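You operate a simulated robot arm through the tools that you are given. There is no shell and no other tool. Be economical: measure what you need, move in short steps, check, and stop when the job is done.

Carry out the task below with a simulated robot arm. There is one attempt and no reset: what you move stays moved.

Task
Clear the blocked sink with the plunger until the water has gone.
Fine: three firm pushes over the drain at least; the strainer waits on the drain board and goes back in after; the plunger goes back.

The check looks at the end state, three seconds after you hand in, the way a careful person would. Anything else that was tipped, shoved, dropped, spilled or broken makes it a failure.

Robot
A 6-joint arm with a two-finger parallel gripper, fixed in place. Base frame: the origin is at the foot of the arm, x ahead of it, y to its left, z up; the work surface is at about z = 0.622. Lengths are in m, angles in rad, forces in N, time in s.
With the tool pointing down near the work surface it reaches from about 0.14 to 0.6 m from the base axis. Its first joint turns from -1.152 to 1.152 rad. Payload 2.7 kg.
Tool frame: the origin (TCP) lies between the finger pads and is the grasp point; the fingertips stand 0.023 m ahead of it; z points along the fingers, y is the line along which they close. The gripper opens to 0.094 m. The fingers are 0.038 m wide and 0.01 m thick; the gripper's body (0.054 by 0.096 m) begins 0.039 m behind the TCP.
Orientation is that of the tool frame in the base frame, as a unit quaternion [x, y, z, w]. With the fingers straight down and closing along the base's y, the tool's x points along the base's -x, its y along +y and its z along -z.

Tools
- The arm moves only by the tool apply_moves. Its arguments are lists of equal length, an entry for each row: "translation": the shift along the tool's x, y, z in mm, a list of three; "rotation": the turn, a rotation vector about the tool's x, y, z in rad, a list of three; "fingers": the opening, from 0 (shut) to 1 (fully open). In form: {"translation": [[dx, dy, dz], ...], "rotation": [[ax, ay, az], ...], "fingers": [fingers, ...]}. A call has 1 to 20 rows; each row shifts and turns the commanded pose from where the row before left it, along the tool's axes as they then stand. Rows are played at 5 a second. More than 0.05 m and 0.15 rad between two rows, or a gripper value outside its range, and nothing of the call is played. A pose out of reach is approached as far as the arm can. The call stops where the force on the tool passes 70 N (or 10 N more than at its start, if that is more) or the arm is blocked; 0.2 s more then pass. The fingers move at their own pace (about 0.045 m/s each) and stop on an object; they squeeze with about 35 N. The grip force told is the motor's: it shows also when the fingers shut on nothing. Time passes only in rows, and 0.2 s behind the last, so rows that do not move let the fingers close. The reply holds the time, the measured pose of the TCP, the force on the tool along the base axes, the opening and the grip force, in the units named above and with some noise, and new pictures: "pictures" is both (left out), scene, wrist or none.
- Cameras (640 x 400 px; columns grow to the right, rows downward): "scene" is fixed at [0.0882, -0.4415, 1.416]; the picture's right is [0.70, -0.72, 0.00], its down [-0.43, -0.42, -0.80] and it looks along [0.57, 0.56, -0.60] (base axes); focal length 234 px, centre (320, 200). "wrist" rides on the gripper at [0.086, 0.016, -0.075] in the tool frame; the picture's right is [-0.18, 0.98, 0.00], its down [-0.58, -0.11, -0.81] and it looks along [-0.79, -0.15, 0.59] (tool axes); focal length 243 px, centre (320, 200). There is no depth. A picture from a camera that has moved, and an enlarged one, comes with that camera's place and axes in the base frame and with its lens. The place of the scene camera against the robot may be out by one fixed shift of up to 0.025 m in any direction.
- enlarge(camera, box): a new picture of the part [left, top, right, bottom] of that camera's present view, enlarged. It takes no simulated time.
- sign_off(): hands the job in; it is judged then, once.

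Work in short steps. Places have to be worked out from the pictures, the camera data and where the tool is seen: move nearer, look again, correct. Check each grasp and each placing, and mend what went wrong. You have 120 turns and 200 pictures in all, those below and enlarged ones among them. Open the gripper and draw the arm clear of the work before you hand the job in, unless the task says otherwise; then end with one line.

The tools are called after "Request:" as name(argument=value, ...) on one line, values as JSON. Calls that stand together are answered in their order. apply_moves: Moves the arm, as the interface text tells. Its arguments: {"type":"object","properties":{"translation":{"type":"array","items":{"type":"array","items":{"type":"number"}}},"rotation":{"type":"array","items":{"type":"array","items":{"type":"number"}}},"fingers":{"type":"array","items":{"type":"number"}},"pictures":{"type":"string","enum":["both","scene","wrist","none"]}},"required":["translation","rotation","fingers"]} The other tools are called the same way: enlarge (camera, box) takes an enlarged picture of a part of a camera's view; sign_off () hands the job in.

At the start:

```text
clock: 0.0
eef_pos: [0.422, -0.034, 1.2197]
orientation: [0.0, 1.0, 0.002, 0.002]
ft_force: [-0.7, -0.1, -0.3]
gripper_width: 0.0942
gripper_force: 0.0
```

scene: 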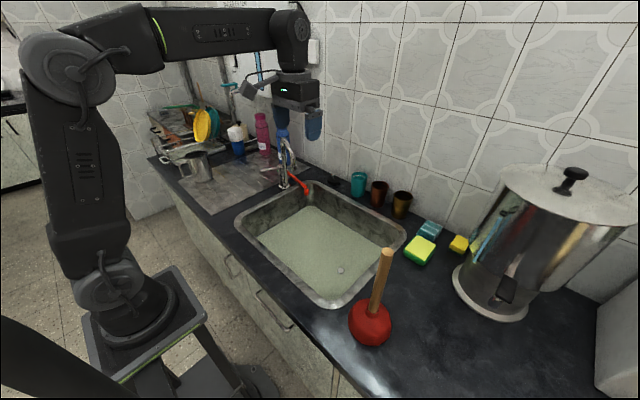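
wrist: 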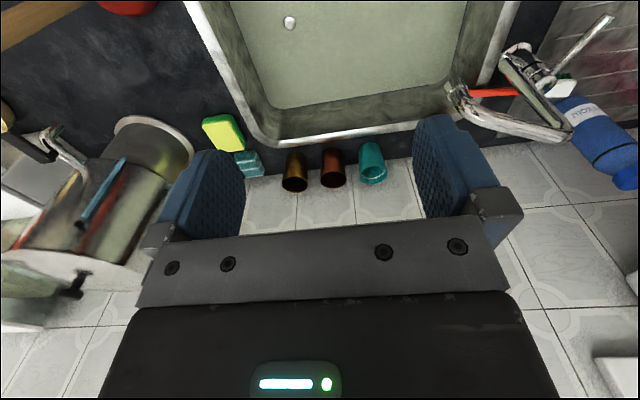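

The scene shows a sink full of water, a plunger standing on the counter at right, and a small whitish thing in the sink. I'll enlarge to see the details.

Request:
enlarge(camera="scene", box=[220, 160, 420, 360])

Request:
enlarge(camera="scene", box=[140, 80, 340, 220])

Request:
enlarge(camera="wrist", box=[180, 0, 520, 160])

```text
2.00 times, centred on (320, 260) of scene
camera zoom: at [0.0882, -0.4415, 1.416], right [0.7, -0.72, 0.0], down [-0.43, -0.42, -0.8], along [0.57, 0.56, -0.6], focal length 469 px, centre (320, 80)
```

zoom: 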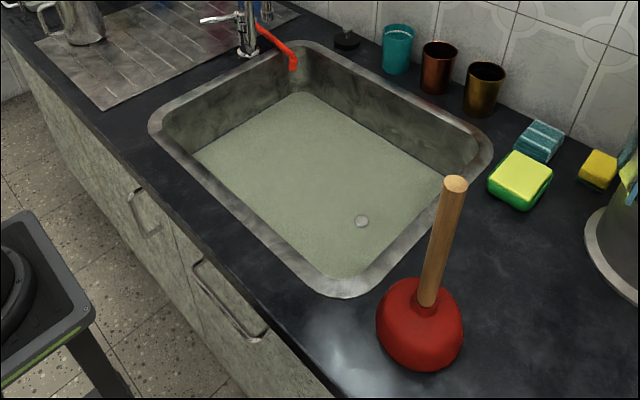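

```text
2.86 times, centred on (240, 150) of scene
camera zoom: at [0.0882, -0.4415, 1.416], right [0.7, -0.72, 0.0], down [-0.43, -0.42, -0.8], along [0.57, 0.56, -0.6], focal length 670 px, centre (549, 343)
```

zoom: 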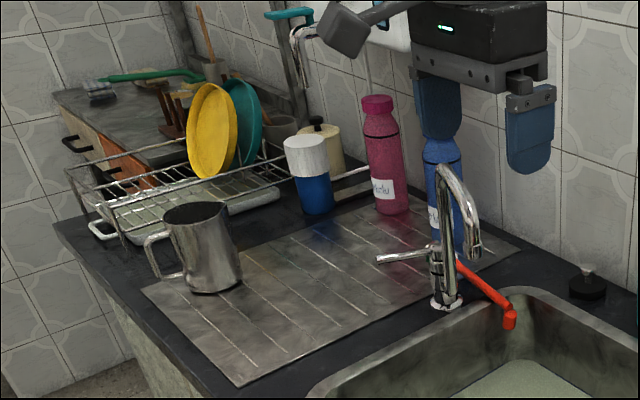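

```text
1.88 times, centred on (350, 80) of wrist
camera zoom: at [0.3351, -0.0188, 1.2937], right [0.18, 0.98, 0.0], down [0.58, -0.11, 0.81], along [0.79, -0.15, -0.59], focal length 457 px, centre (264, 426)
```

zoom: 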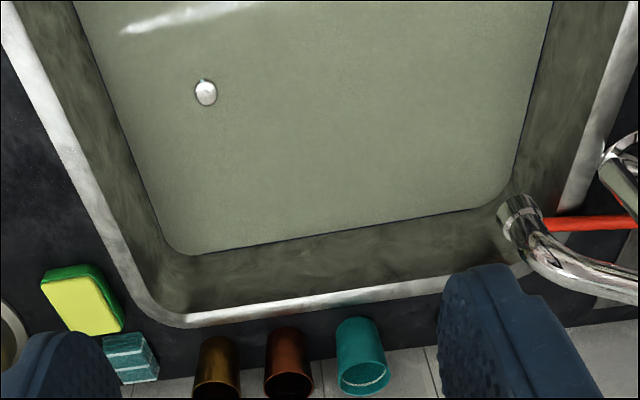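

The triangulation suggests the counter is at about z≈0.83 and the white knob, probably the strainer's, is near (0.52, -0.12, 0.67). I'll move lower above it and look again.

Request:
apply_moves(translation=[[-10, -20, 40], [-10, -20, 40], [-10, -20, 40], [-10, -15, 40], [0, 0, 30]], rotation=[[0, 0, 0], [0, 0, 0], [0, 0, 0], [0, 0, 0], [0, 0, 0]], fingers=[1, 1, 1, 1, 1])

```text
clock: 1.2
eef_pos: [0.4602, -0.1108, 1.0294]
orientation: [-0.001, 1.0, 0.002, 0.001]
ft_force: [1.0, 0.4, -0.2]
gripper_width: 0.0939
gripper_force: 0.1
camera wrist: at [0.374, -0.0946, 1.1039], right [0.18, 0.98, 0.0], down [0.58, -0.11, 0.81], along [0.79, -0.15, -0.59], focal length 243 px, centre (320, 200)
```

scene: 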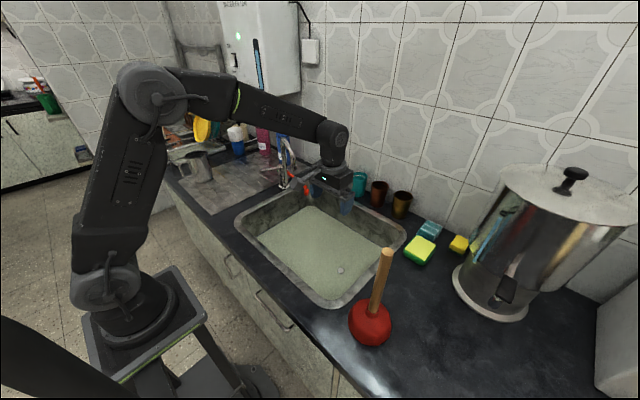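
wrist: 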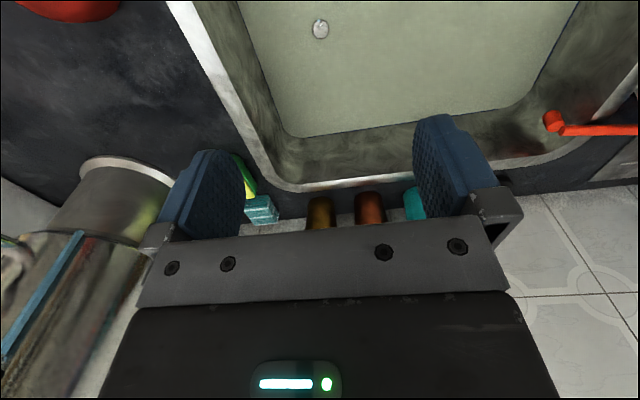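

The knob triangulates to about (0.517, -0.122, 0.67). I'll go lower, nearly above it, for a closer look.

Request:
apply_moves(translation=[[-10, -4, 40], [-10, -4, 40], [-10, -3, 40]], rotation=[[0, 0, 0], [0, 0, 0], [0, 0, 0]], fingers=[1, 1, 1])

Request:
enlarge(camera="wrist", box=[240, 0, 400, 100])

```text
clock: 2.0
eef_pos: [0.4905, -0.1206, 0.9098]
orientation: [-0.001, 1.0, 0.001, 0.001]
ft_force: [0.0, -0.5, 0.0]
gripper_width: 0.0939
gripper_force: 0.0
camera wrist: at [0.4038, -0.1048, 0.9843], right [0.18, 0.98, 0.0], down [0.58, -0.11, 0.81], along [0.8, -0.15, -0.59], focal length 243 px, centre (320, 200)
```

scene: 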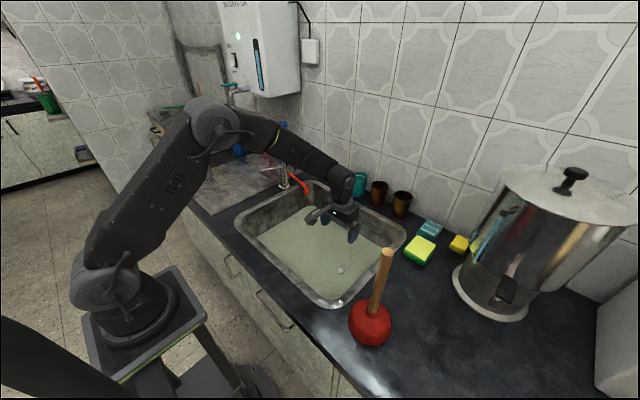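
wrist: 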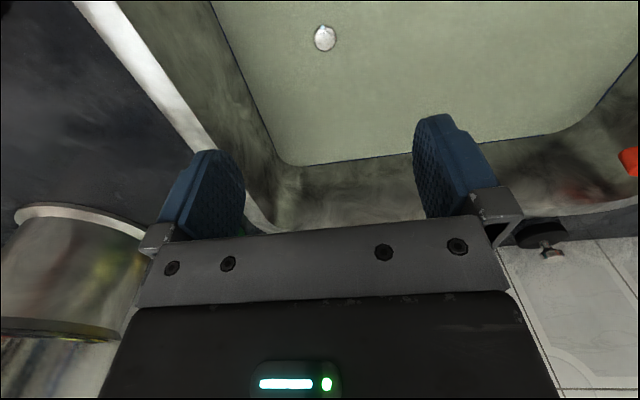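

```text
4.00 times, centred on (320, 50) of wrist
camera zoom: at [0.4038, -0.1048, 0.9843], right [0.18, 0.98, 0.0], down [0.58, -0.11, 0.81], along [0.8, -0.15, -0.59], focal length 970 px, centre (320, 800)
```

zoom: 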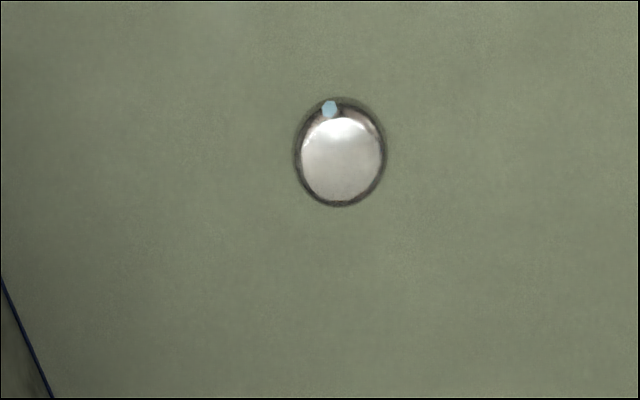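

The knob is at about (0.516, -0.120, 0.672) and about 24 mm wide. I'll align over it, narrow the fingers a little, and descend to z≈0.72 to check.

Request:
apply_moves(translation=[[-13, 0, 30], [-13, 0, 40], [0, 0, 40], [0, 0, 40], [0, 0, 30]], rotation=[[0, 0, 0], [0, 0, 0], [0, 0, 0], [0, 0, 0], [0, 0, 0]], fingers=[0.7, 0.7, 0.7, 0.7, 0.7])

Request:
enlarge(camera="wrist", box=[160, 0, 480, 200])

```text
clock: 3.2
eef_pos: [0.5186, -0.1189, 0.7307]
orientation: [-0.001, 1.0, 0.001, 0.002]
ft_force: [0.0, -0.7, -0.5]
gripper_width: 0.0658
gripper_force: 0.1
camera wrist: at [0.4324, -0.1028, 0.8046], right [0.18, 0.98, 0.0], down [0.58, -0.11, 0.81], along [0.8, -0.15, -0.59], focal length 243 px, centre (320, 200)
```

scene: 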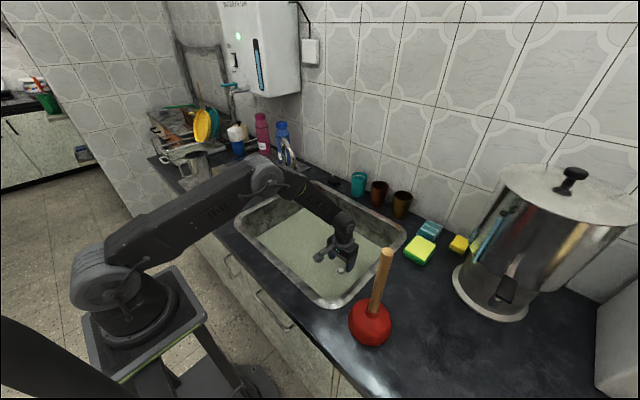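
wrist: 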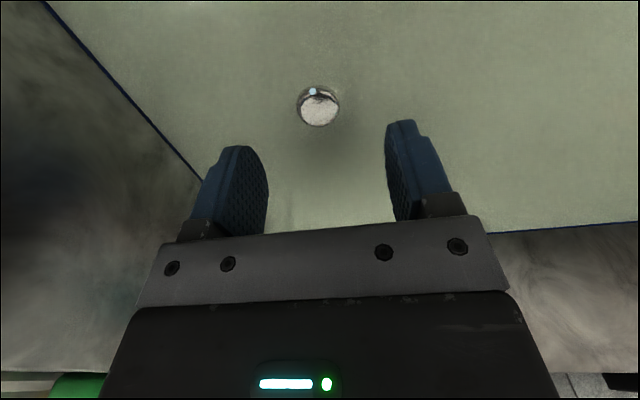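

```text
2.00 times, centred on (320, 100) of wrist
camera zoom: at [0.4324, -0.1028, 0.8046], right [0.18, 0.98, 0.0], down [0.58, -0.11, 0.81], along [0.8, -0.15, -0.59], focal length 485 px, centre (320, 400)
```

zoom: 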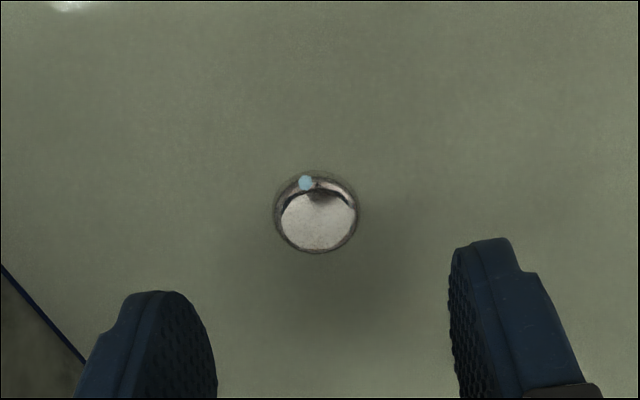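

The aim is good. I'll descend so the pads straddle the knob (TCP ≈0.674), then close.

Request:
apply_moves(translation=[[1, -1, 20], [0, 0, 20], [0, 0, 15]], rotation=[[0, 0, 0], [0, 0, 0], [0, 0, 0]], fingers=[0.7, 0.7, 0.7], pictures="wrist")

```text
clock: 4.0
eef_pos: [0.5179, -0.121, 0.6743]
orientation: [-0.001, 1.0, 0.001, 0.001]
ft_force: [-0.2, 0.7, 0.0]
gripper_width: 0.0656
gripper_force: 0.0
camera wrist: at [0.432, -0.1051, 0.7486], right [0.18, 0.98, 0.0], down [0.58, -0.11, 0.81], along [0.79, -0.15, -0.59], focal length 243 px, centre (320, 200)
```

wrist: 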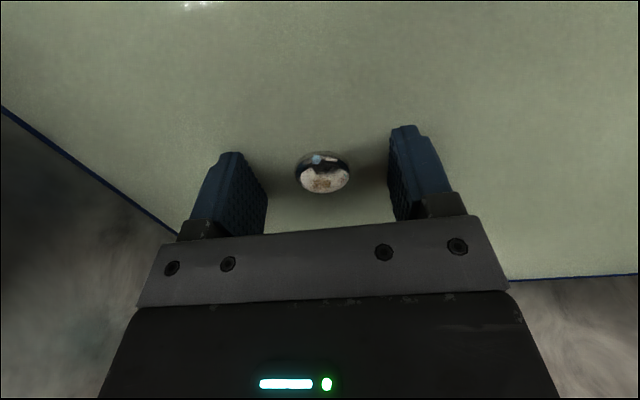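

The knob sits between the pads and its top is near z≈0.668. I'll drop 8 mm more and close.

Request:
apply_moves(translation=[[0, 0, 8], [0, 0, 0], [0, 0, 0], [0, 0, 0]], rotation=[[0, 0, 0], [0, 0, 0], [0, 0, 0], [0, 0, 0]], fingers=[0.7, 0.1, 0.1, 0.1], pictures="wrist")

```text
clock: 5.0
eef_pos: [0.5175, -0.1214, 0.6653]
orientation: [-0.001, 1.0, 0.001, 0.001]
ft_force: [-1.5, 0.3, -0.3]
gripper_width: 0.0262
gripper_force: 35.4
camera wrist: at [0.4316, -0.1056, 0.7411], right [0.18, 0.98, 0.0], down [0.58, -0.11, 0.81], along [0.79, -0.15, -0.59], focal length 243 px, centre (320, 200)
```

wrist: 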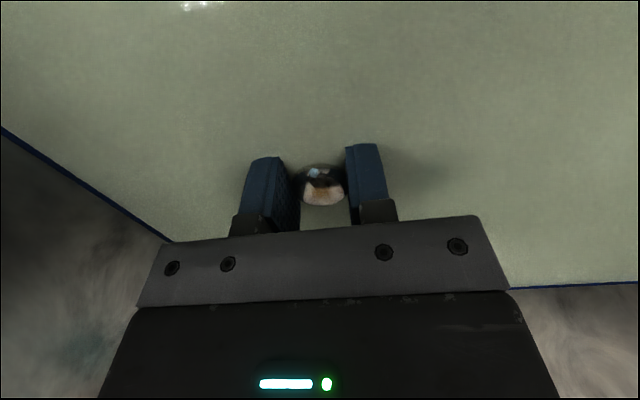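

I have a 26 mm grip at (0.5175, -0.1214, 0.6653). I'll lift straight up.

Request:
apply_moves(translation=[[0, 0, -10], [0, 0, -15], [0, 0, -25], [0, 0, -40], [0, 0, -40], [0, 0, -40]], rotation=[[0, 0, 0], [0, 0, 0], [0, 0, 0], [0, 0, 0], [0, 0, 0], [0, 0, 0]], fingers=[0.1, 0.1, 0.1, 0.1, 0.1, 0.1])

Request:
enlarge(camera="scene", box=[260, 160, 420, 320])

```text
clock: 6.4
eef_pos: [0.5167, -0.1229, 0.8367]
orientation: [-0.001, 1.0, 0.002, 0.001]
ft_force: [-0.3, -0.3, -0.4]
gripper_width: 0.026
gripper_force: 34.8
camera wrist: at [0.4299, -0.1064, 0.9119], right [0.18, 0.98, 0.0], down [0.58, -0.11, 0.81], along [0.79, -0.15, -0.59], focal length 243 px, centre (320, 200)
```

scene: 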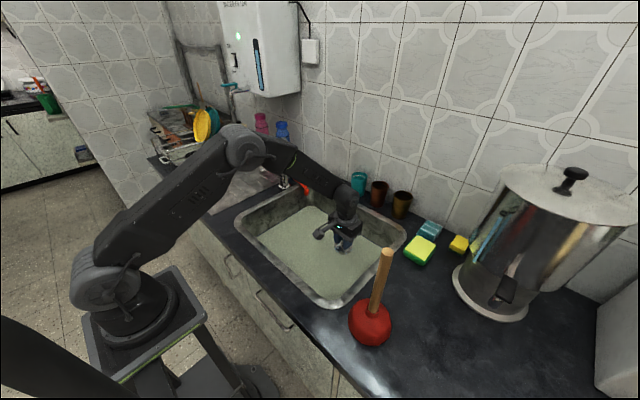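
wrist: 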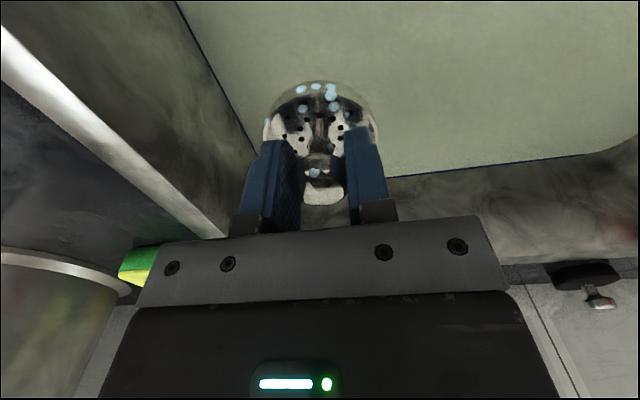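

```text
2.50 times, centred on (340, 240) of scene
camera zoom: at [0.0882, -0.4415, 1.416], right [0.7, -0.72, 0.0], down [-0.43, -0.42, -0.8], along [0.57, 0.56, -0.6], focal length 586 px, centre (270, 100)
```

zoom: 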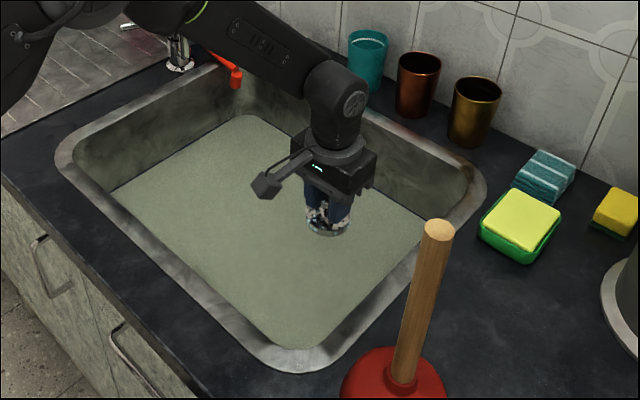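

The strainer (a small perforated basket) is held securely. The faucet is at about (0.6, 0.3) with its spout near (0.55, 0.14), so I'll raise, pull back to x≈0.40, and swing left toward the drain board.

Request:
apply_moves(translation=[[20, 0, -40], [30, 0, -40], [30, 0, -40], [30, 25, -20], [10, 45, 0], [10, 45, 0], [0, 45, 0], [0, 45, 0], [0, 45, 0]], rotation=[[0, 0, 0], [0, 0, 0], [0, 0, 0], [0, 0, 0], [0, 0, 0], [0, 0, 0], [0, 0, 0], [0, 0, 0], [0, 0, 0]], fingers=[0.1, 0.1, 0.1, 0.1, 0.1, 0.1, 0.1, 0.1, 0.1])

```text
clock: 8.4
eef_pos: [0.3898, 0.1287, 0.9763]
orientation: [-0.001, 1.0, 0.001, 0.001]
ft_force: [0.1, -0.9, 0.9]
gripper_width: 0.0265
gripper_force: 34.9
camera wrist: at [0.3027, 0.1444, 1.0509], right [0.18, 0.98, 0.0], down [0.58, -0.11, 0.81], along [0.79, -0.15, -0.59], focal length 243 px, centre (320, 200)
```

scene: 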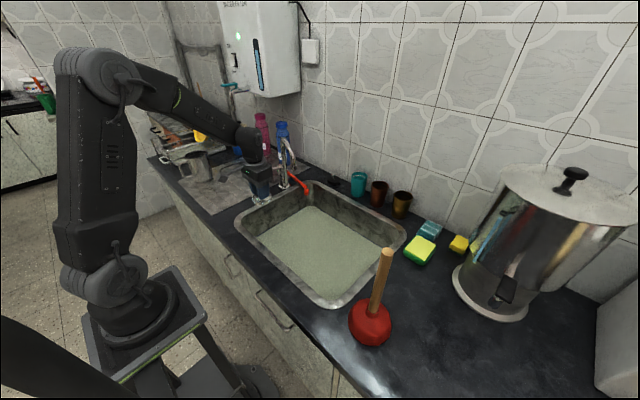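
wrist: 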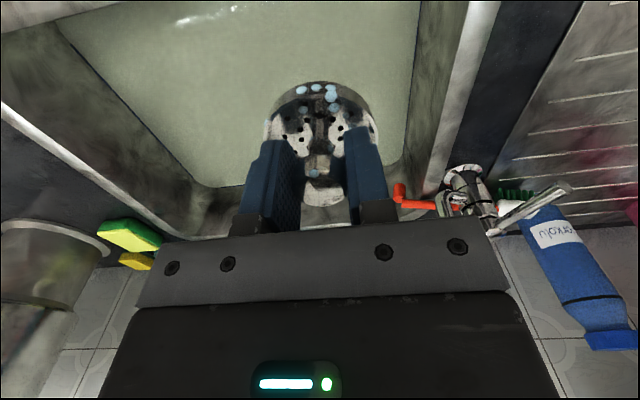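

The drain board's edge is at y≈0.33, so I'll continue to (0.375, 0.41) and look at the board.

Request:
apply_moves(translation=[[5, 45, 0], [5, 45, 0], [0, 48, 0], [0, 48, 0], [0, 48, 0], [0, 48, 0]], rotation=[[0, 0, 0], [0, 0, 0], [0, 0, 0], [0, 0, 0], [0, 0, 0], [0, 0, 0]], fingers=[0.1, 0.1, 0.1, 0.1, 0.1, 0.1])

Request:
enlarge(camera="scene", box=[140, 100, 300, 220])

```text
clock: 9.8
eef_pos: [0.3771, 0.4133, 0.976]
orientation: [-0.002, 1.0, 0.001, 0.001]
ft_force: [-1.4, 1.2, -0.4]
gripper_width: 0.0262
gripper_force: 35.1
camera wrist: at [0.2907, 0.4295, 1.0506], right [0.18, 0.98, 0.0], down [0.58, -0.11, 0.81], along [0.79, -0.15, -0.59], focal length 243 px, centre (320, 200)
```

scene: 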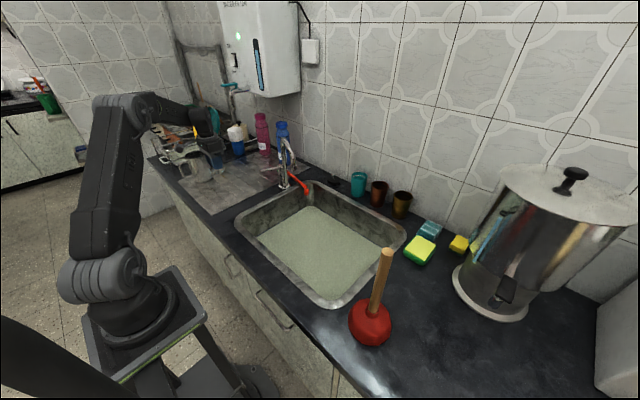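
wrist: 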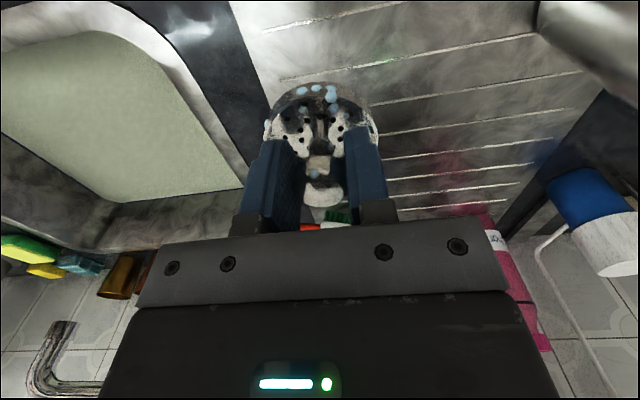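

```text
3.33 times, centred on (220, 160) of scene
camera zoom: at [0.0881, -0.4415, 1.416], right [0.7, -0.72, 0.0], down [-0.43, -0.42, -0.8], along [0.57, 0.56, -0.6], focal length 782 px, centre (653, 333)
```

zoom: 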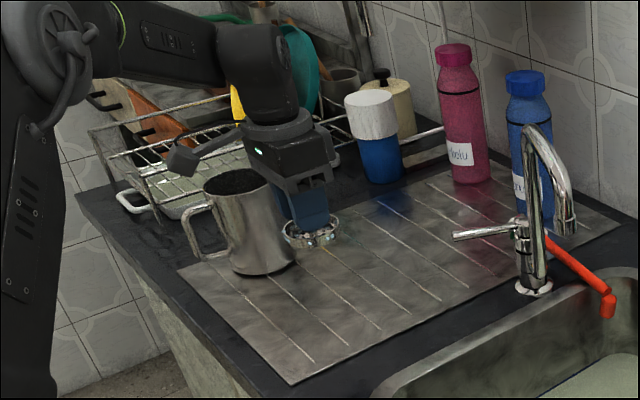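

The board is clear beneath; the jug is about 0.15 m farther left. I'll lower to z≈0.916 and check.

Request:
apply_moves(translation=[[0, 0, 30], [0, 0, 30]], rotation=[[0, 0, 0], [0, 0, 0]], fingers=[0.1, 0.1])

Request:
enlarge(camera="scene", box=[140, 100, 300, 220])

```text
clock: 10.4
eef_pos: [0.3749, 0.4107, 0.9162]
orientation: [0.0, 1.0, 0.001, 0.002]
ft_force: [0.6, -0.4, -0.3]
gripper_width: 0.0265
gripper_force: 35.0
camera wrist: at [0.2899, 0.4264, 0.9917], right [0.18, 0.98, 0.0], down [0.58, -0.11, 0.81], along [0.79, -0.15, -0.59], focal length 243 px, centre (320, 200)
```

scene: 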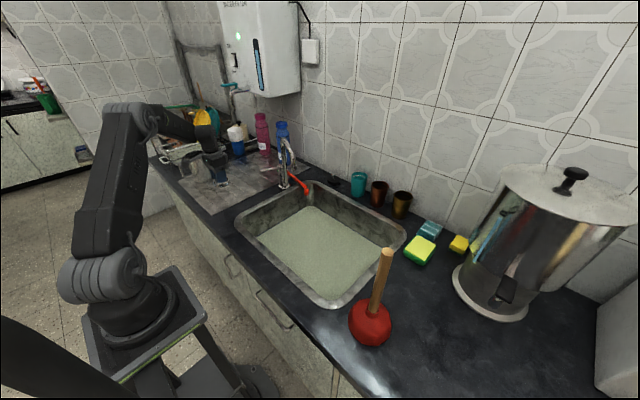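
wrist: 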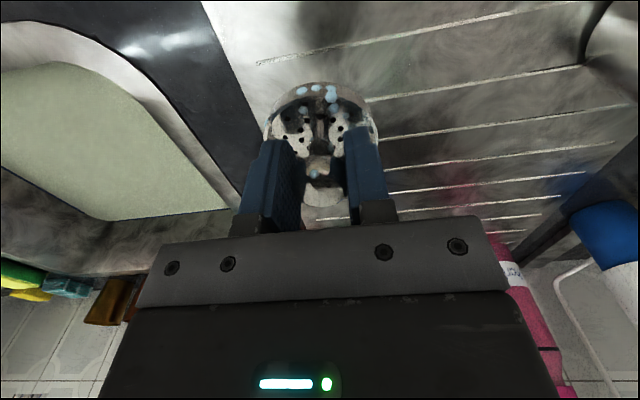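

```text
3.33 times, centred on (220, 160) of scene
camera zoom: at [0.0882, -0.4415, 1.416], right [0.7, -0.72, 0.0], down [-0.43, -0.42, -0.8], along [0.57, 0.56, -0.6], focal length 782 px, centre (653, 333)
```

zoom: 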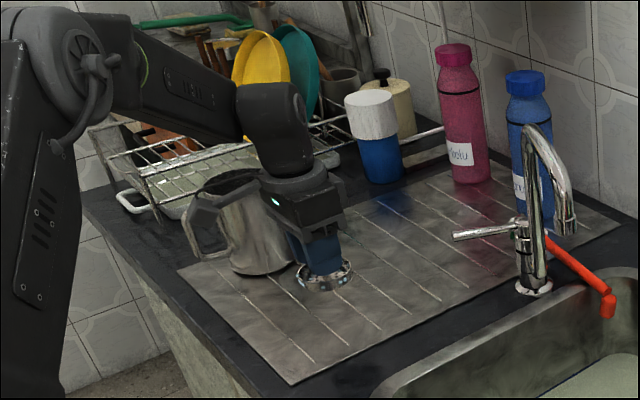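

The strainer is well within the board. I'll lower gently in small steps until contact.

Request:
apply_moves(translation=[[0, 0, 6], [0, 0, 6], [0, 0, 6], [0, 0, 6]], rotation=[[0, 0, 0], [0, 0, 0], [0, 0, 0], [0, 0, 0]], fingers=[0.1, 0.1, 0.1, 0.1], pictures="wrist")

Request:
enlarge(camera="scene", box=[180, 140, 260, 200])

```text
clock: 11.4
eef_pos: [0.3763, 0.409, 0.8916]
orientation: [-0.001, 1.0, 0.001, 0.001]
ft_force: [0.3, 0.5, -0.3]
gripper_width: 0.0264
gripper_force: 35.0
camera wrist: at [0.2895, 0.4262, 0.967], right [0.18, 0.98, 0.0], down [0.58, -0.11, 0.81], along [0.79, -0.15, -0.59], focal length 243 px, centre (320, 200)
```

wrist: 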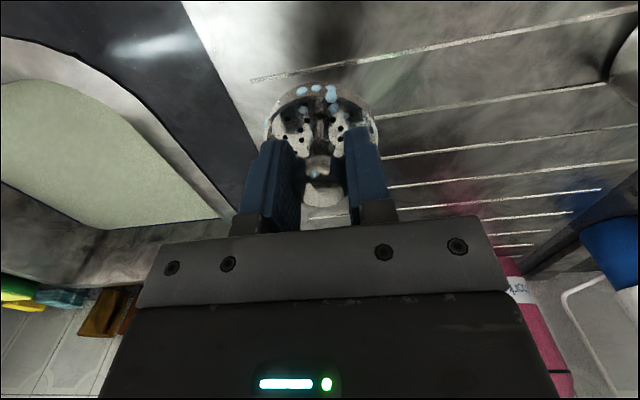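

```text
6.67 times, centred on (220, 170) of scene
camera zoom: at [0.0882, -0.4415, 1.416], right [0.7, -0.72, 0.0], down [-0.43, -0.42, -0.8], along [0.57, 0.56, -0.6], focal length 1563 px, centre (987, 400)
```

zoom: 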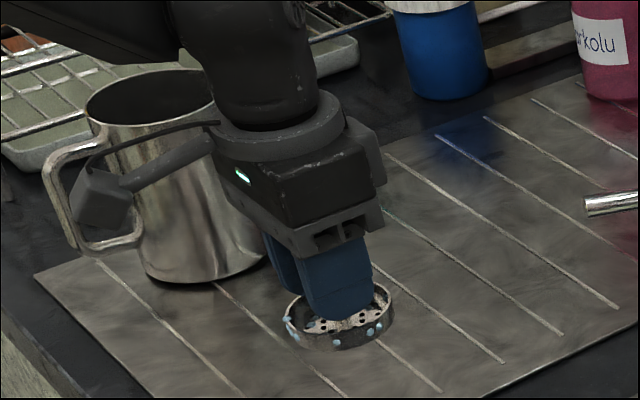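

There's no contact yet, so I'll continue lowering in 4 mm steps.

Request:
apply_moves(translation=[[0, 0, 4], [0, 0, 4], [0, 0, 4], [0, 0, 4]], rotation=[[0, 0, 0], [0, 0, 0], [0, 0, 0], [0, 0, 0]], fingers=[0.1, 0.1, 0.1, 0.1], pictures="none")

Request:
enlarge(camera="scene", box=[180, 140, 260, 200])

```text
clock: 12.4
eef_pos: [0.3758, 0.411, 0.8755]
orientation: [-0.001, 1.0, 0.0, 0.002]
ft_force: [0.5, 0.7, -1.4]
gripper_width: 0.0263
gripper_force: 34.9
```

```text
6.67 times, centred on (220, 170) of scene
camera zoom: at [0.0882, -0.4415, 1.416], right [0.7, -0.72, 0.0], down [-0.43, -0.42, -0.8], along [0.57, 0.56, -0.6], focal length 1563 px, centre (987, 400)
```

zoom: 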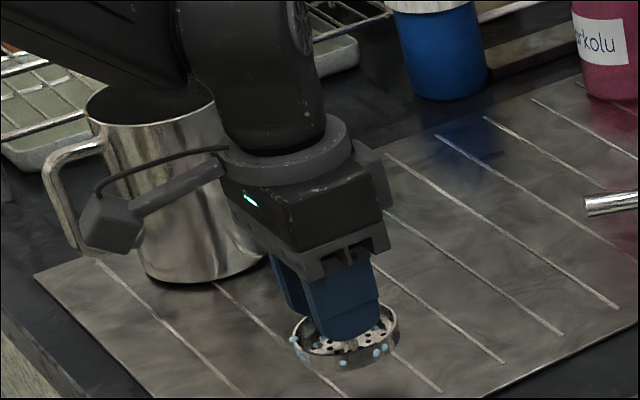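

Still no contact force; I'll take more small steps.

Request:
apply_moves(translation=[[0, 0, 3], [0, 0, 3], [0, 0, 3]], rotation=[[0, 0, 0], [0, 0, 0], [0, 0, 0]], fingers=[0.1, 0.1, 0.1], pictures="none")

Request:
enlarge(camera="scene", box=[190, 150, 250, 195])

```text
clock: 13.2
eef_pos: [0.3767, 0.4098, 0.8661]
orientation: [-0.001, 1.0, 0.0, 0.001]
ft_force: [-0.2, -1.3, -0.3]
gripper_width: 0.0263
gripper_force: 35.3
```

```text
8.89 times, centred on (220, 172) of scene
camera zoom: at [0.0882, -0.4415, 1.416], right [0.7, -0.72, 0.0], down [-0.43, -0.42, -0.8], along [0.57, 0.56, -0.6], focal length 2084 px, centre (1209, 444)
```

zoom: 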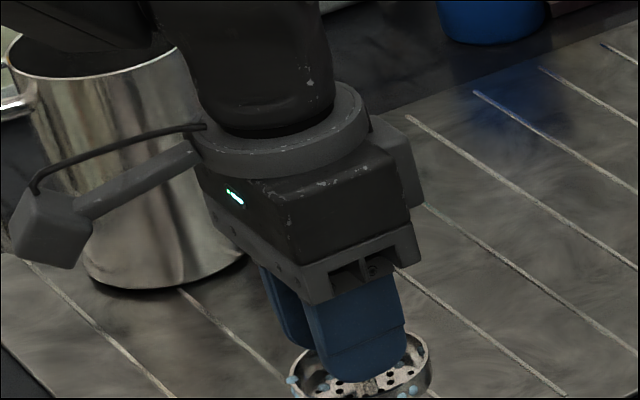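

Still free; I'll continue down.

Request:
apply_moves(translation=[[0, 0, 3], [0, 0, 3], [0, 0, 3], [0, 0, 3]], rotation=[[0, 0, 0], [0, 0, 0], [0, 0, 0], [0, 0, 0]], fingers=[0.1, 0.1, 0.1, 0.1], pictures="wrist")

Request:
enlarge(camera="scene", box=[190, 155, 270, 215])

```text
clock: 14.2
eef_pos: [0.3779, 0.4109, 0.8556]
orientation: [0.0, 1.0, 0.0, 0.002]
ft_force: [0.1, 0.4, -0.2]
gripper_width: 0.0263
gripper_force: 35.5
camera wrist: at [0.2904, 0.4263, 0.9301], right [0.18, 0.98, 0.0], down [0.58, -0.11, 0.81], along [0.79, -0.15, -0.59], focal length 243 px, centre (320, 200)
```

wrist: 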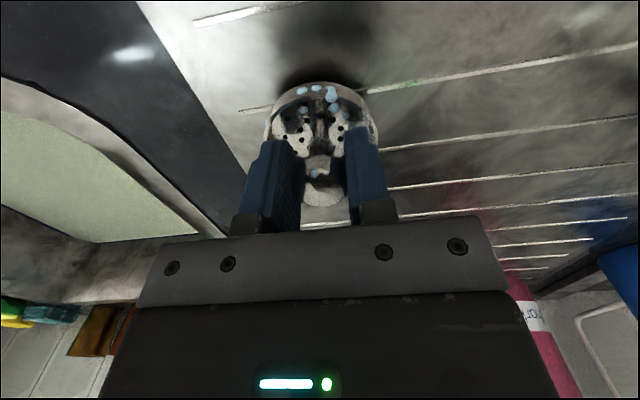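

```text
6.67 times, centred on (230, 185) of scene
camera zoom: at [0.0882, -0.4415, 1.416], right [0.7, -0.72, 0.0], down [-0.43, -0.42, -0.8], along [0.57, 0.56, -0.6], focal length 1563 px, centre (920, 300)
```

zoom: 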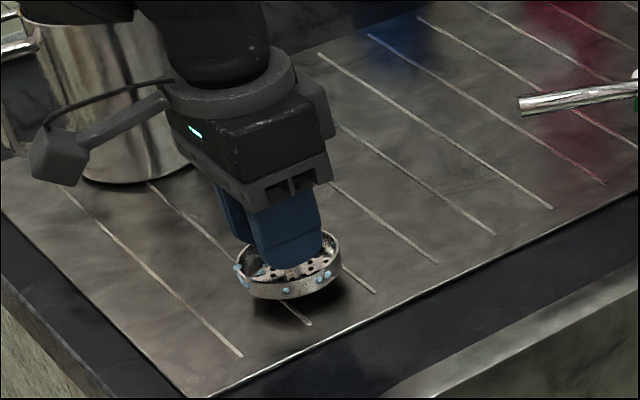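

The shadow shows a 1–2 cm gap, with the strainer still inside the board edge. I'll continue down.

Request:
apply_moves(translation=[[0, 0, 4], [0, 0, 4], [0, 0, 3]], rotation=[[0, 0, 0], [0, 0, 0], [0, 0, 0]], fingers=[0.1, 0.1, 0.1], pictures="none")

Request:
enlarge(camera="scene", box=[190, 155, 270, 215])

```text
clock: 15.0
eef_pos: [0.3772, 0.4116, 0.8475]
orientation: [-0.002, 1.0, 0.002, 0.003]
ft_force: [-6.5, -5.6, 26.6]
gripper_width: 0.0264
gripper_force: 35.5
```

```text
6.67 times, centred on (230, 185) of scene
camera zoom: at [0.0877, -0.442, 1.4159], right [0.7, -0.72, 0.0], down [-0.43, -0.42, -0.8], along [0.57, 0.56, -0.6], focal length 1563 px, centre (920, 300)
```

zoom: 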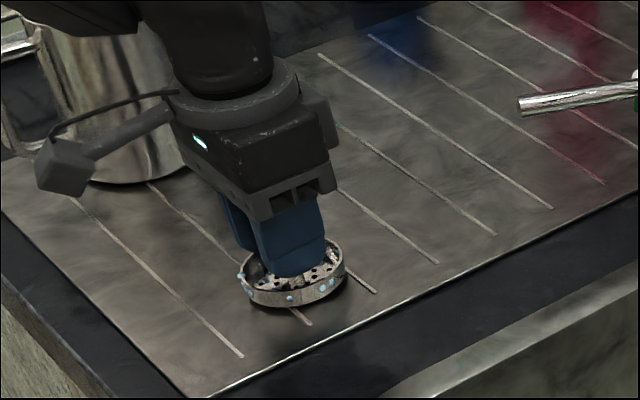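

Contact at TCP z≈0.848. I'll ease up 3 mm, open the fingers, and retreat upward.

Request:
apply_moves(translation=[[0, 0, -3], [0, 0, 0], [0, 0, 0], [0, 0, -10], [0, 0, -30], [0, 0, -40]], rotation=[[0, 0, 0], [0, 0, 0], [0, 0, 0], [0, 0, 0], [0, 0, 0], [0, 0, 0]], fingers=[0.1, 0.6, 0.6, 0.6, 0.6, 0.6], pictures="wrist")

Request:
enlarge(camera="scene", box=[190, 155, 270, 215])

```text
clock: 16.4
eef_pos: [0.3763, 0.4089, 0.9267]
orientation: [-0.001, 1.0, 0.001, 0.002]
ft_force: [-0.9, 0.2, 0.5]
gripper_width: 0.0563
gripper_force: 0.1
camera wrist: at [0.2902, 0.4247, 1.0022], right [0.18, 0.98, 0.0], down [0.58, -0.11, 0.81], along [0.79, -0.15, -0.59], focal length 243 px, centre (320, 200)
```

wrist: 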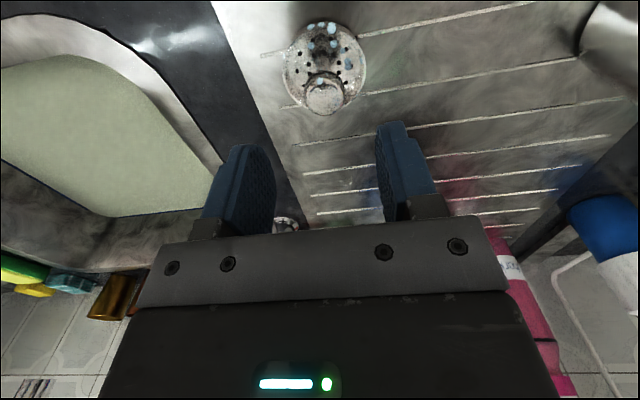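

```text
6.67 times, centred on (230, 185) of scene
camera zoom: at [0.0882, -0.4415, 1.416], right [0.7, -0.72, 0.0], down [-0.43, -0.42, -0.8], along [0.57, 0.56, -0.6], focal length 1563 px, centre (920, 300)
```

zoom: 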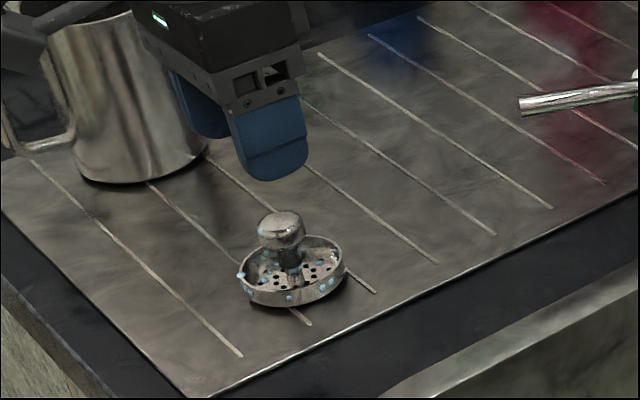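

The strainer rests stably on the board. Correcting for the scene camera's offset, the plunger should be near (0.338, -0.36) with its handle top at about z 1.11. I'll rise and swing right above it.

Request:
apply_moves(translation=[[0, 0, -50], [0, -20, -45], [0, -30, -45], [0, -30, -45], [0, -35, -45], [0, -48, -40], [0, -48, 0], [0, -48, 0], [0, -48, 0], [0, -48, 0], [0, -48, 0], [0, -48, 0], [5, -48, 0], [5, -48, 0], [5, -48, 0], [5, -48, 0], [5, -48, 0], [5, -48, 0]], rotation=[[0, 0, 0], [0, 0, 0], [0, 0, 0], [0, 0, 0], [0, 0, 0], [0, 0, 0], [0, 0, 0], [0, 0, 0], [0, 0, 0], [0, 0, 0], [0, 0, 0], [0, 0, 0], [0, 0, 0], [0, 0, 0], [0, 0, 0], [0, 0, 0], [0, 0, 0], [0, 0, 0]], fingers=[0.8, 0.8, 0.8, 0.8, 0.8, 0.8, 0.8, 0.8, 0.8, 0.8, 0.8, 0.8, 0.8, 0.8, 0.8, 0.8, 0.8, 0.8])

```text
refused: row 3 steps farther than a row can; nothing moved
```

Some rows exceeded the 50 mm step, so I'm resending with shorter ones.

Request:
apply_moves(translation=[[0, 0, -45], [0, 0, -45], [0, -20, -45], [0, -20, -45], [0, -20, -45], [0, -20, -45], [0, -48, 0], [0, -48, 0], [0, -48, 0], [0, -48, 0], [0, -48, 0], [0, -48, 0], [5, -48, 0], [5, -48, 0], [5, -48, 0], [5, -48, 0], [5, -48, 0], [5, -48, 0], [5, -48, 0], [5, -40, 0]], rotation=[[0, 0, 0], [0, 0, 0], [0, 0, 0], [0, 0, 0], [0, 0, 0], [0, 0, 0], [0, 0, 0], [0, 0, 0], [0, 0, 0], [0, 0, 0], [0, 0, 0], [0, 0, 0], [0, 0, 0], [0, 0, 0], [0, 0, 0], [0, 0, 0], [0, 0, 0], [0, 0, 0], [0, 0, 0], [0, 0, 0]], fingers=[0.8, 0.8, 0.8, 0.8, 0.8, 0.8, 0.8, 0.8, 0.8, 0.8, 0.8, 0.8, 0.8, 0.8, 0.8, 0.8, 0.8, 0.8, 0.8, 0.8])

```text
clock: 20.6
eef_pos: [0.3362, -0.3329, 1.1966]
orientation: [-0.002, 1.0, 0.001, 0.001]
ft_force: [-0.6, -0.5, 0.3]
gripper_width: 0.0753
gripper_force: 0.2
camera wrist: at [0.2499, -0.3184, 1.2715], right [0.18, 0.98, 0.0], down [0.58, -0.11, 0.81], along [0.79, -0.15, -0.59], focal length 243 px, centre (320, 200)
```

scene: 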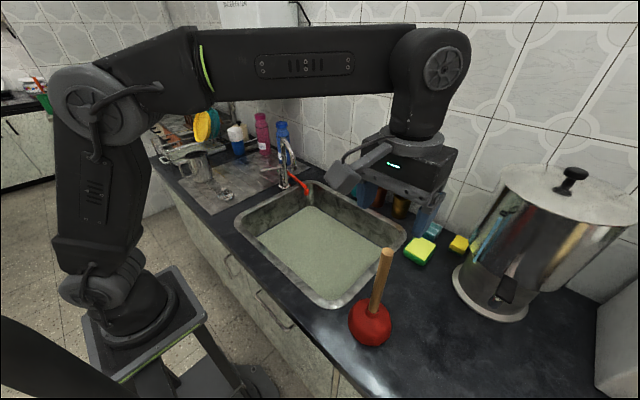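
wrist: 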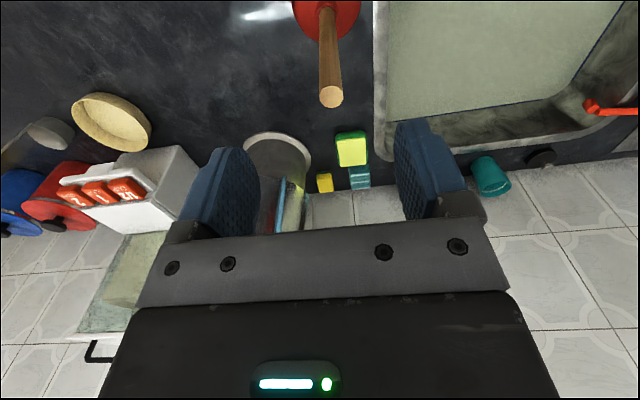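

The handle top is near (0.36, -0.333, 1.08). I'll move over it and down a bit to verify.

Request:
apply_moves(translation=[[-12, 0, 20], [-12, 0, 30]], rotation=[[0, 0, 0], [0, 0, 0]], fingers=[0.8, 0.8])

Request:
enlarge(camera="scene", box=[320, 160, 480, 360])

```text
clock: 21.2
eef_pos: [0.3605, -0.3344, 1.1485]
orientation: [0.0, 1.0, 0.001, 0.002]
ft_force: [-0.3, -0.4, -1.1]
gripper_width: 0.0753
gripper_force: 0.0
camera wrist: at [0.274, -0.3182, 1.2227], right [0.18, 0.98, 0.0], down [0.58, -0.11, 0.81], along [0.79, -0.15, -0.59], focal length 243 px, centre (320, 200)
```

scene: 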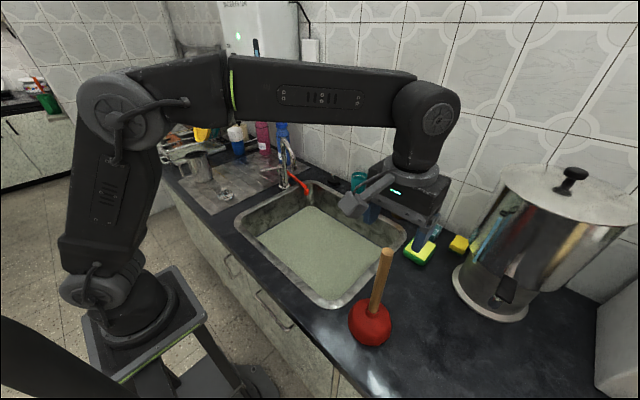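
wrist: 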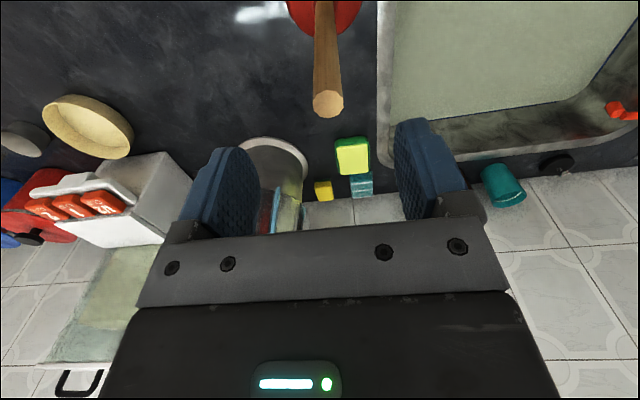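

```text
2.00 times, centred on (400, 260) of scene
camera zoom: at [0.0881, -0.4415, 1.416], right [0.7, -0.72, 0.0], down [-0.43, -0.42, -0.8], along [0.57, 0.56, -0.6], focal length 469 px, centre (160, 80)
```

zoom: 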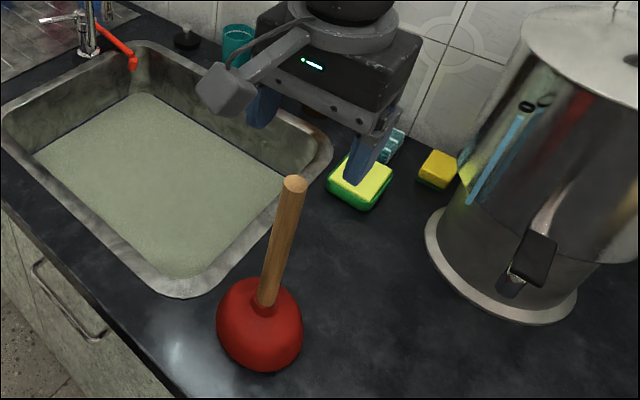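

The handle top refines to (0.357, -0.329, 1.09). I'll descend to TCP z 1.10 and look at the centring.

Request:
apply_moves(translation=[[3, 5, 25], [0, 0, 24]], rotation=[[0, 0, 0], [0, 0, 0]], fingers=[0.8, 0.8], pictures="wrist")

```text
clock: 21.8
eef_pos: [0.3577, -0.3272, 1.0966]
orientation: [-0.001, 1.0, 0.001, 0.001]
ft_force: [-0.5, -0.1, 0.5]
gripper_width: 0.0753
gripper_force: 0.0
camera wrist: at [0.2721, -0.3115, 1.1719], right [0.18, 0.98, 0.0], down [0.58, -0.11, 0.81], along [0.79, -0.15, -0.59], focal length 243 px, centre (320, 200)
```

wrist: 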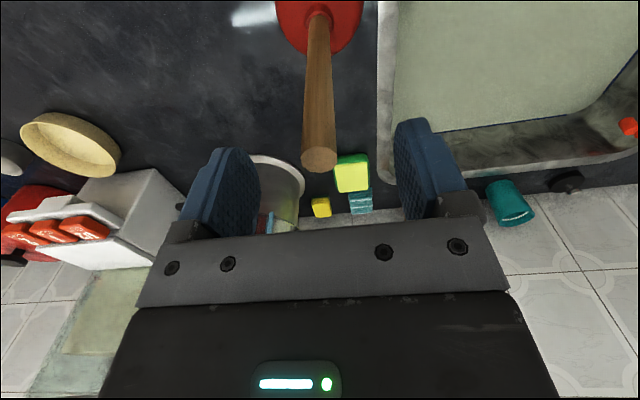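

It's well centred, with the top at about z 1.082. I'll descend another 42 mm so the handle end comes near the palm.

Request:
apply_moves(translation=[[0, 0, 20], [0, 0, 14], [0, 0, 8]], rotation=[[0, 0, 0], [0, 0, 0], [0, 0, 0]], fingers=[0.8, 0.8, 0.8], pictures="wrist")

Request:
enlarge(camera="scene", box=[320, 160, 480, 360])

```text
clock: 22.6
eef_pos: [0.3575, -0.3281, 1.055]
orientation: [-0.001, 1.0, 0.001, 0.002]
ft_force: [0.8, -0.4, 0.8]
gripper_width: 0.0752
gripper_force: 0.0
camera wrist: at [0.2721, -0.3126, 1.1301], right [0.18, 0.98, 0.0], down [0.58, -0.11, 0.81], along [0.79, -0.15, -0.59], focal length 243 px, centre (320, 200)
```

wrist: 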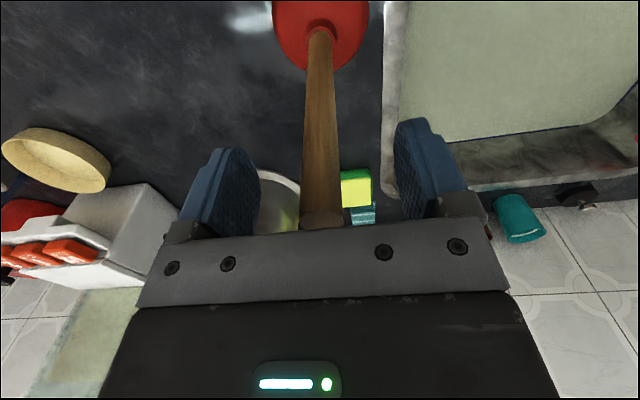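

```text
2.00 times, centred on (400, 260) of scene
camera zoom: at [0.0882, -0.4415, 1.416], right [0.7, -0.72, 0.0], down [-0.43, -0.42, -0.8], along [0.57, 0.56, -0.6], focal length 469 px, centre (160, 80)
```

zoom: 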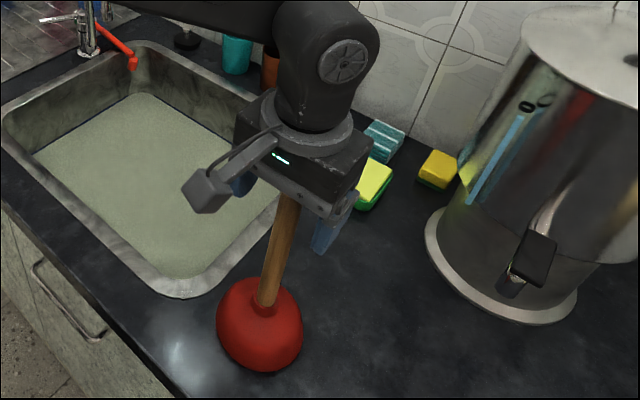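

The handle top is about 8 mm below the palm. I'll go 5 mm lower and close on the handle.

Request:
apply_moves(translation=[[0, 0, 5], [0, 0, 0], [0, 0, 0], [0, 0, 0], [0, 0, 0]], rotation=[[0, 0, 0], [0, 0, 0], [0, 0, 0], [0, 0, 0], [0, 0, 0]], fingers=[0.8, 0.0, 0.0, 0.0, 0.0], pictures="wrist")

Request:
enlarge(camera="scene", box=[320, 160, 480, 360])

```text
clock: 23.8
eef_pos: [0.3581, -0.3288, 1.0521]
orientation: [0.0, 1.0, 0.001, 0.001]
ft_force: [0.0, -0.2, -0.2]
gripper_width: 0.0217
gripper_force: 35.1
camera wrist: at [0.2725, -0.3123, 1.1254], right [0.18, 0.98, 0.0], down [0.58, -0.11, 0.81], along [0.79, -0.15, -0.59], focal length 243 px, centre (320, 200)
```

wrist: 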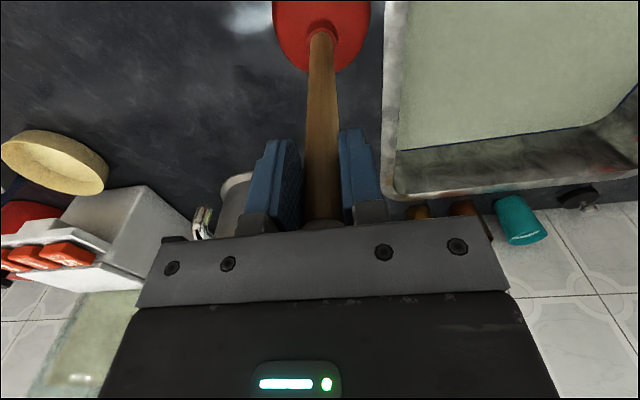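

```text
2.00 times, centred on (400, 260) of scene
camera zoom: at [0.0882, -0.4415, 1.416], right [0.7, -0.72, 0.0], down [-0.43, -0.42, -0.8], along [0.57, 0.56, -0.6], focal length 469 px, centre (160, 80)
```

zoom: 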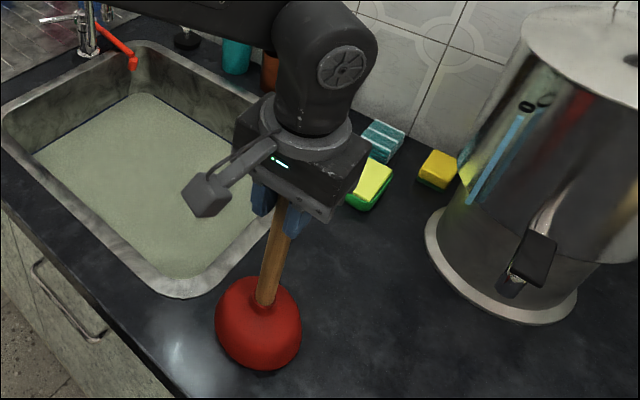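

The handle is gripped at (0.358, -0.329, 1.052), 22 mm wide; that's where it must return. I'll lift 90 mm.

Request:
apply_moves(translation=[[0, 0, -15], [0, 0, -25], [0, 0, -25], [0, 0, -25]], rotation=[[0, 0, 0], [0, 0, 0], [0, 0, 0], [0, 0, 0]], fingers=[0, 0, 0, 0])

```text
clock: 24.8
eef_pos: [0.3569, -0.3284, 1.1385]
orientation: [0.0, 1.0, 0.001, 0.0]
ft_force: [0.3, 0.1, -2.3]
gripper_width: 0.0217
gripper_force: 35.4
camera wrist: at [0.2715, -0.3133, 1.215], right [0.18, 0.98, 0.0], down [0.58, -0.11, 0.81], along [0.79, -0.15, -0.59], focal length 243 px, centre (320, 200)
```

scene: 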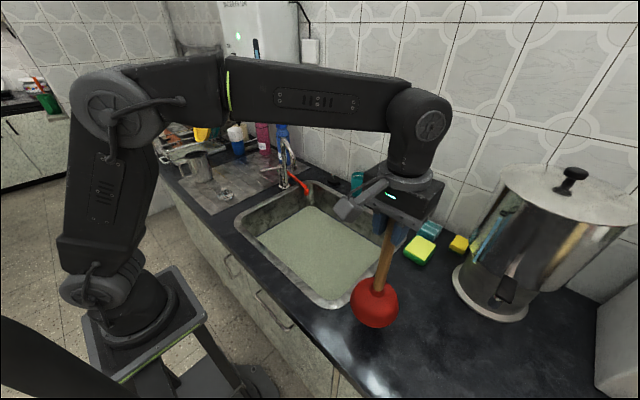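
wrist: 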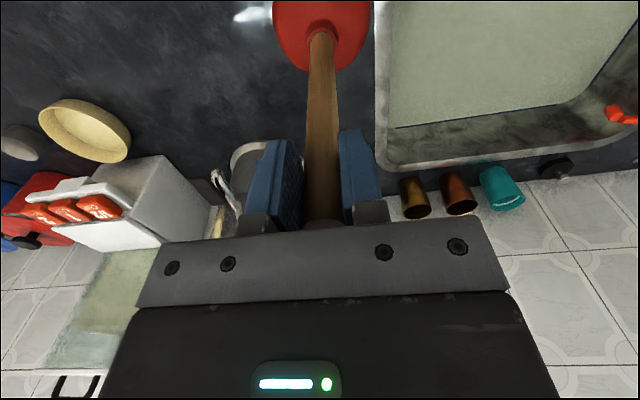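

The plunger is lifted upright. I'll carry it over the drain at (0.517, -0.122).

Request:
apply_moves(translation=[[-20, 30, -5], [-35, 35, 0], [-35, 35, 0], [-35, 35, 0], [-35, 35, 0], [0, 36, 0]], rotation=[[0, 0, 0], [0, 0, 0], [0, 0, 0], [0, 0, 0], [0, 0, 0], [0, 0, 0]], fingers=[0, 0, 0, 0, 0, 0])

```text
clock: 26.2
eef_pos: [0.5173, -0.1212, 1.1462]
orientation: [0.0, 1.0, 0.001, 0.001]
ft_force: [0.3, 0.4, -2.0]
gripper_width: 0.0219
gripper_force: 34.9
camera wrist: at [0.4317, -0.1049, 1.2201], right [0.18, 0.98, 0.0], down [0.58, -0.11, 0.81], along [0.79, -0.15, -0.59], focal length 243 px, centre (320, 200)
```

scene: 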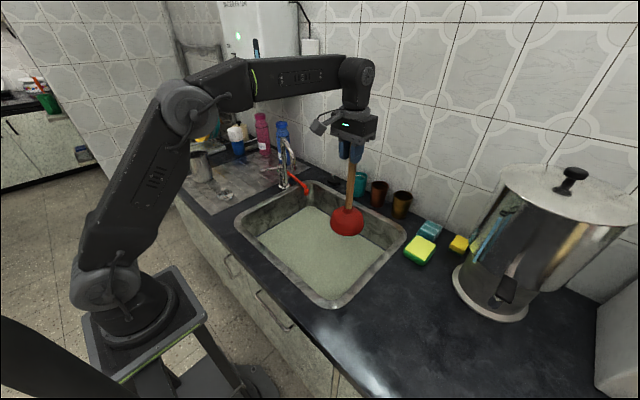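
wrist: 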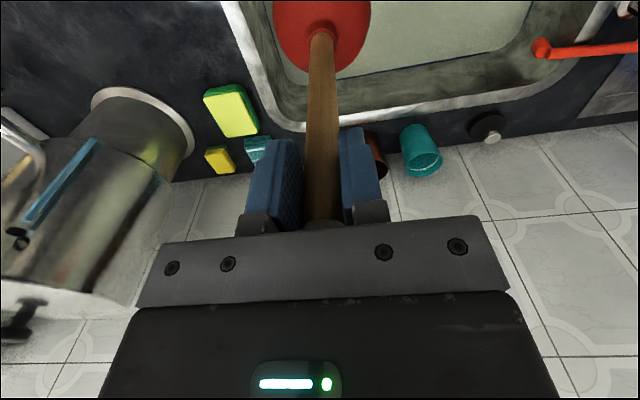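

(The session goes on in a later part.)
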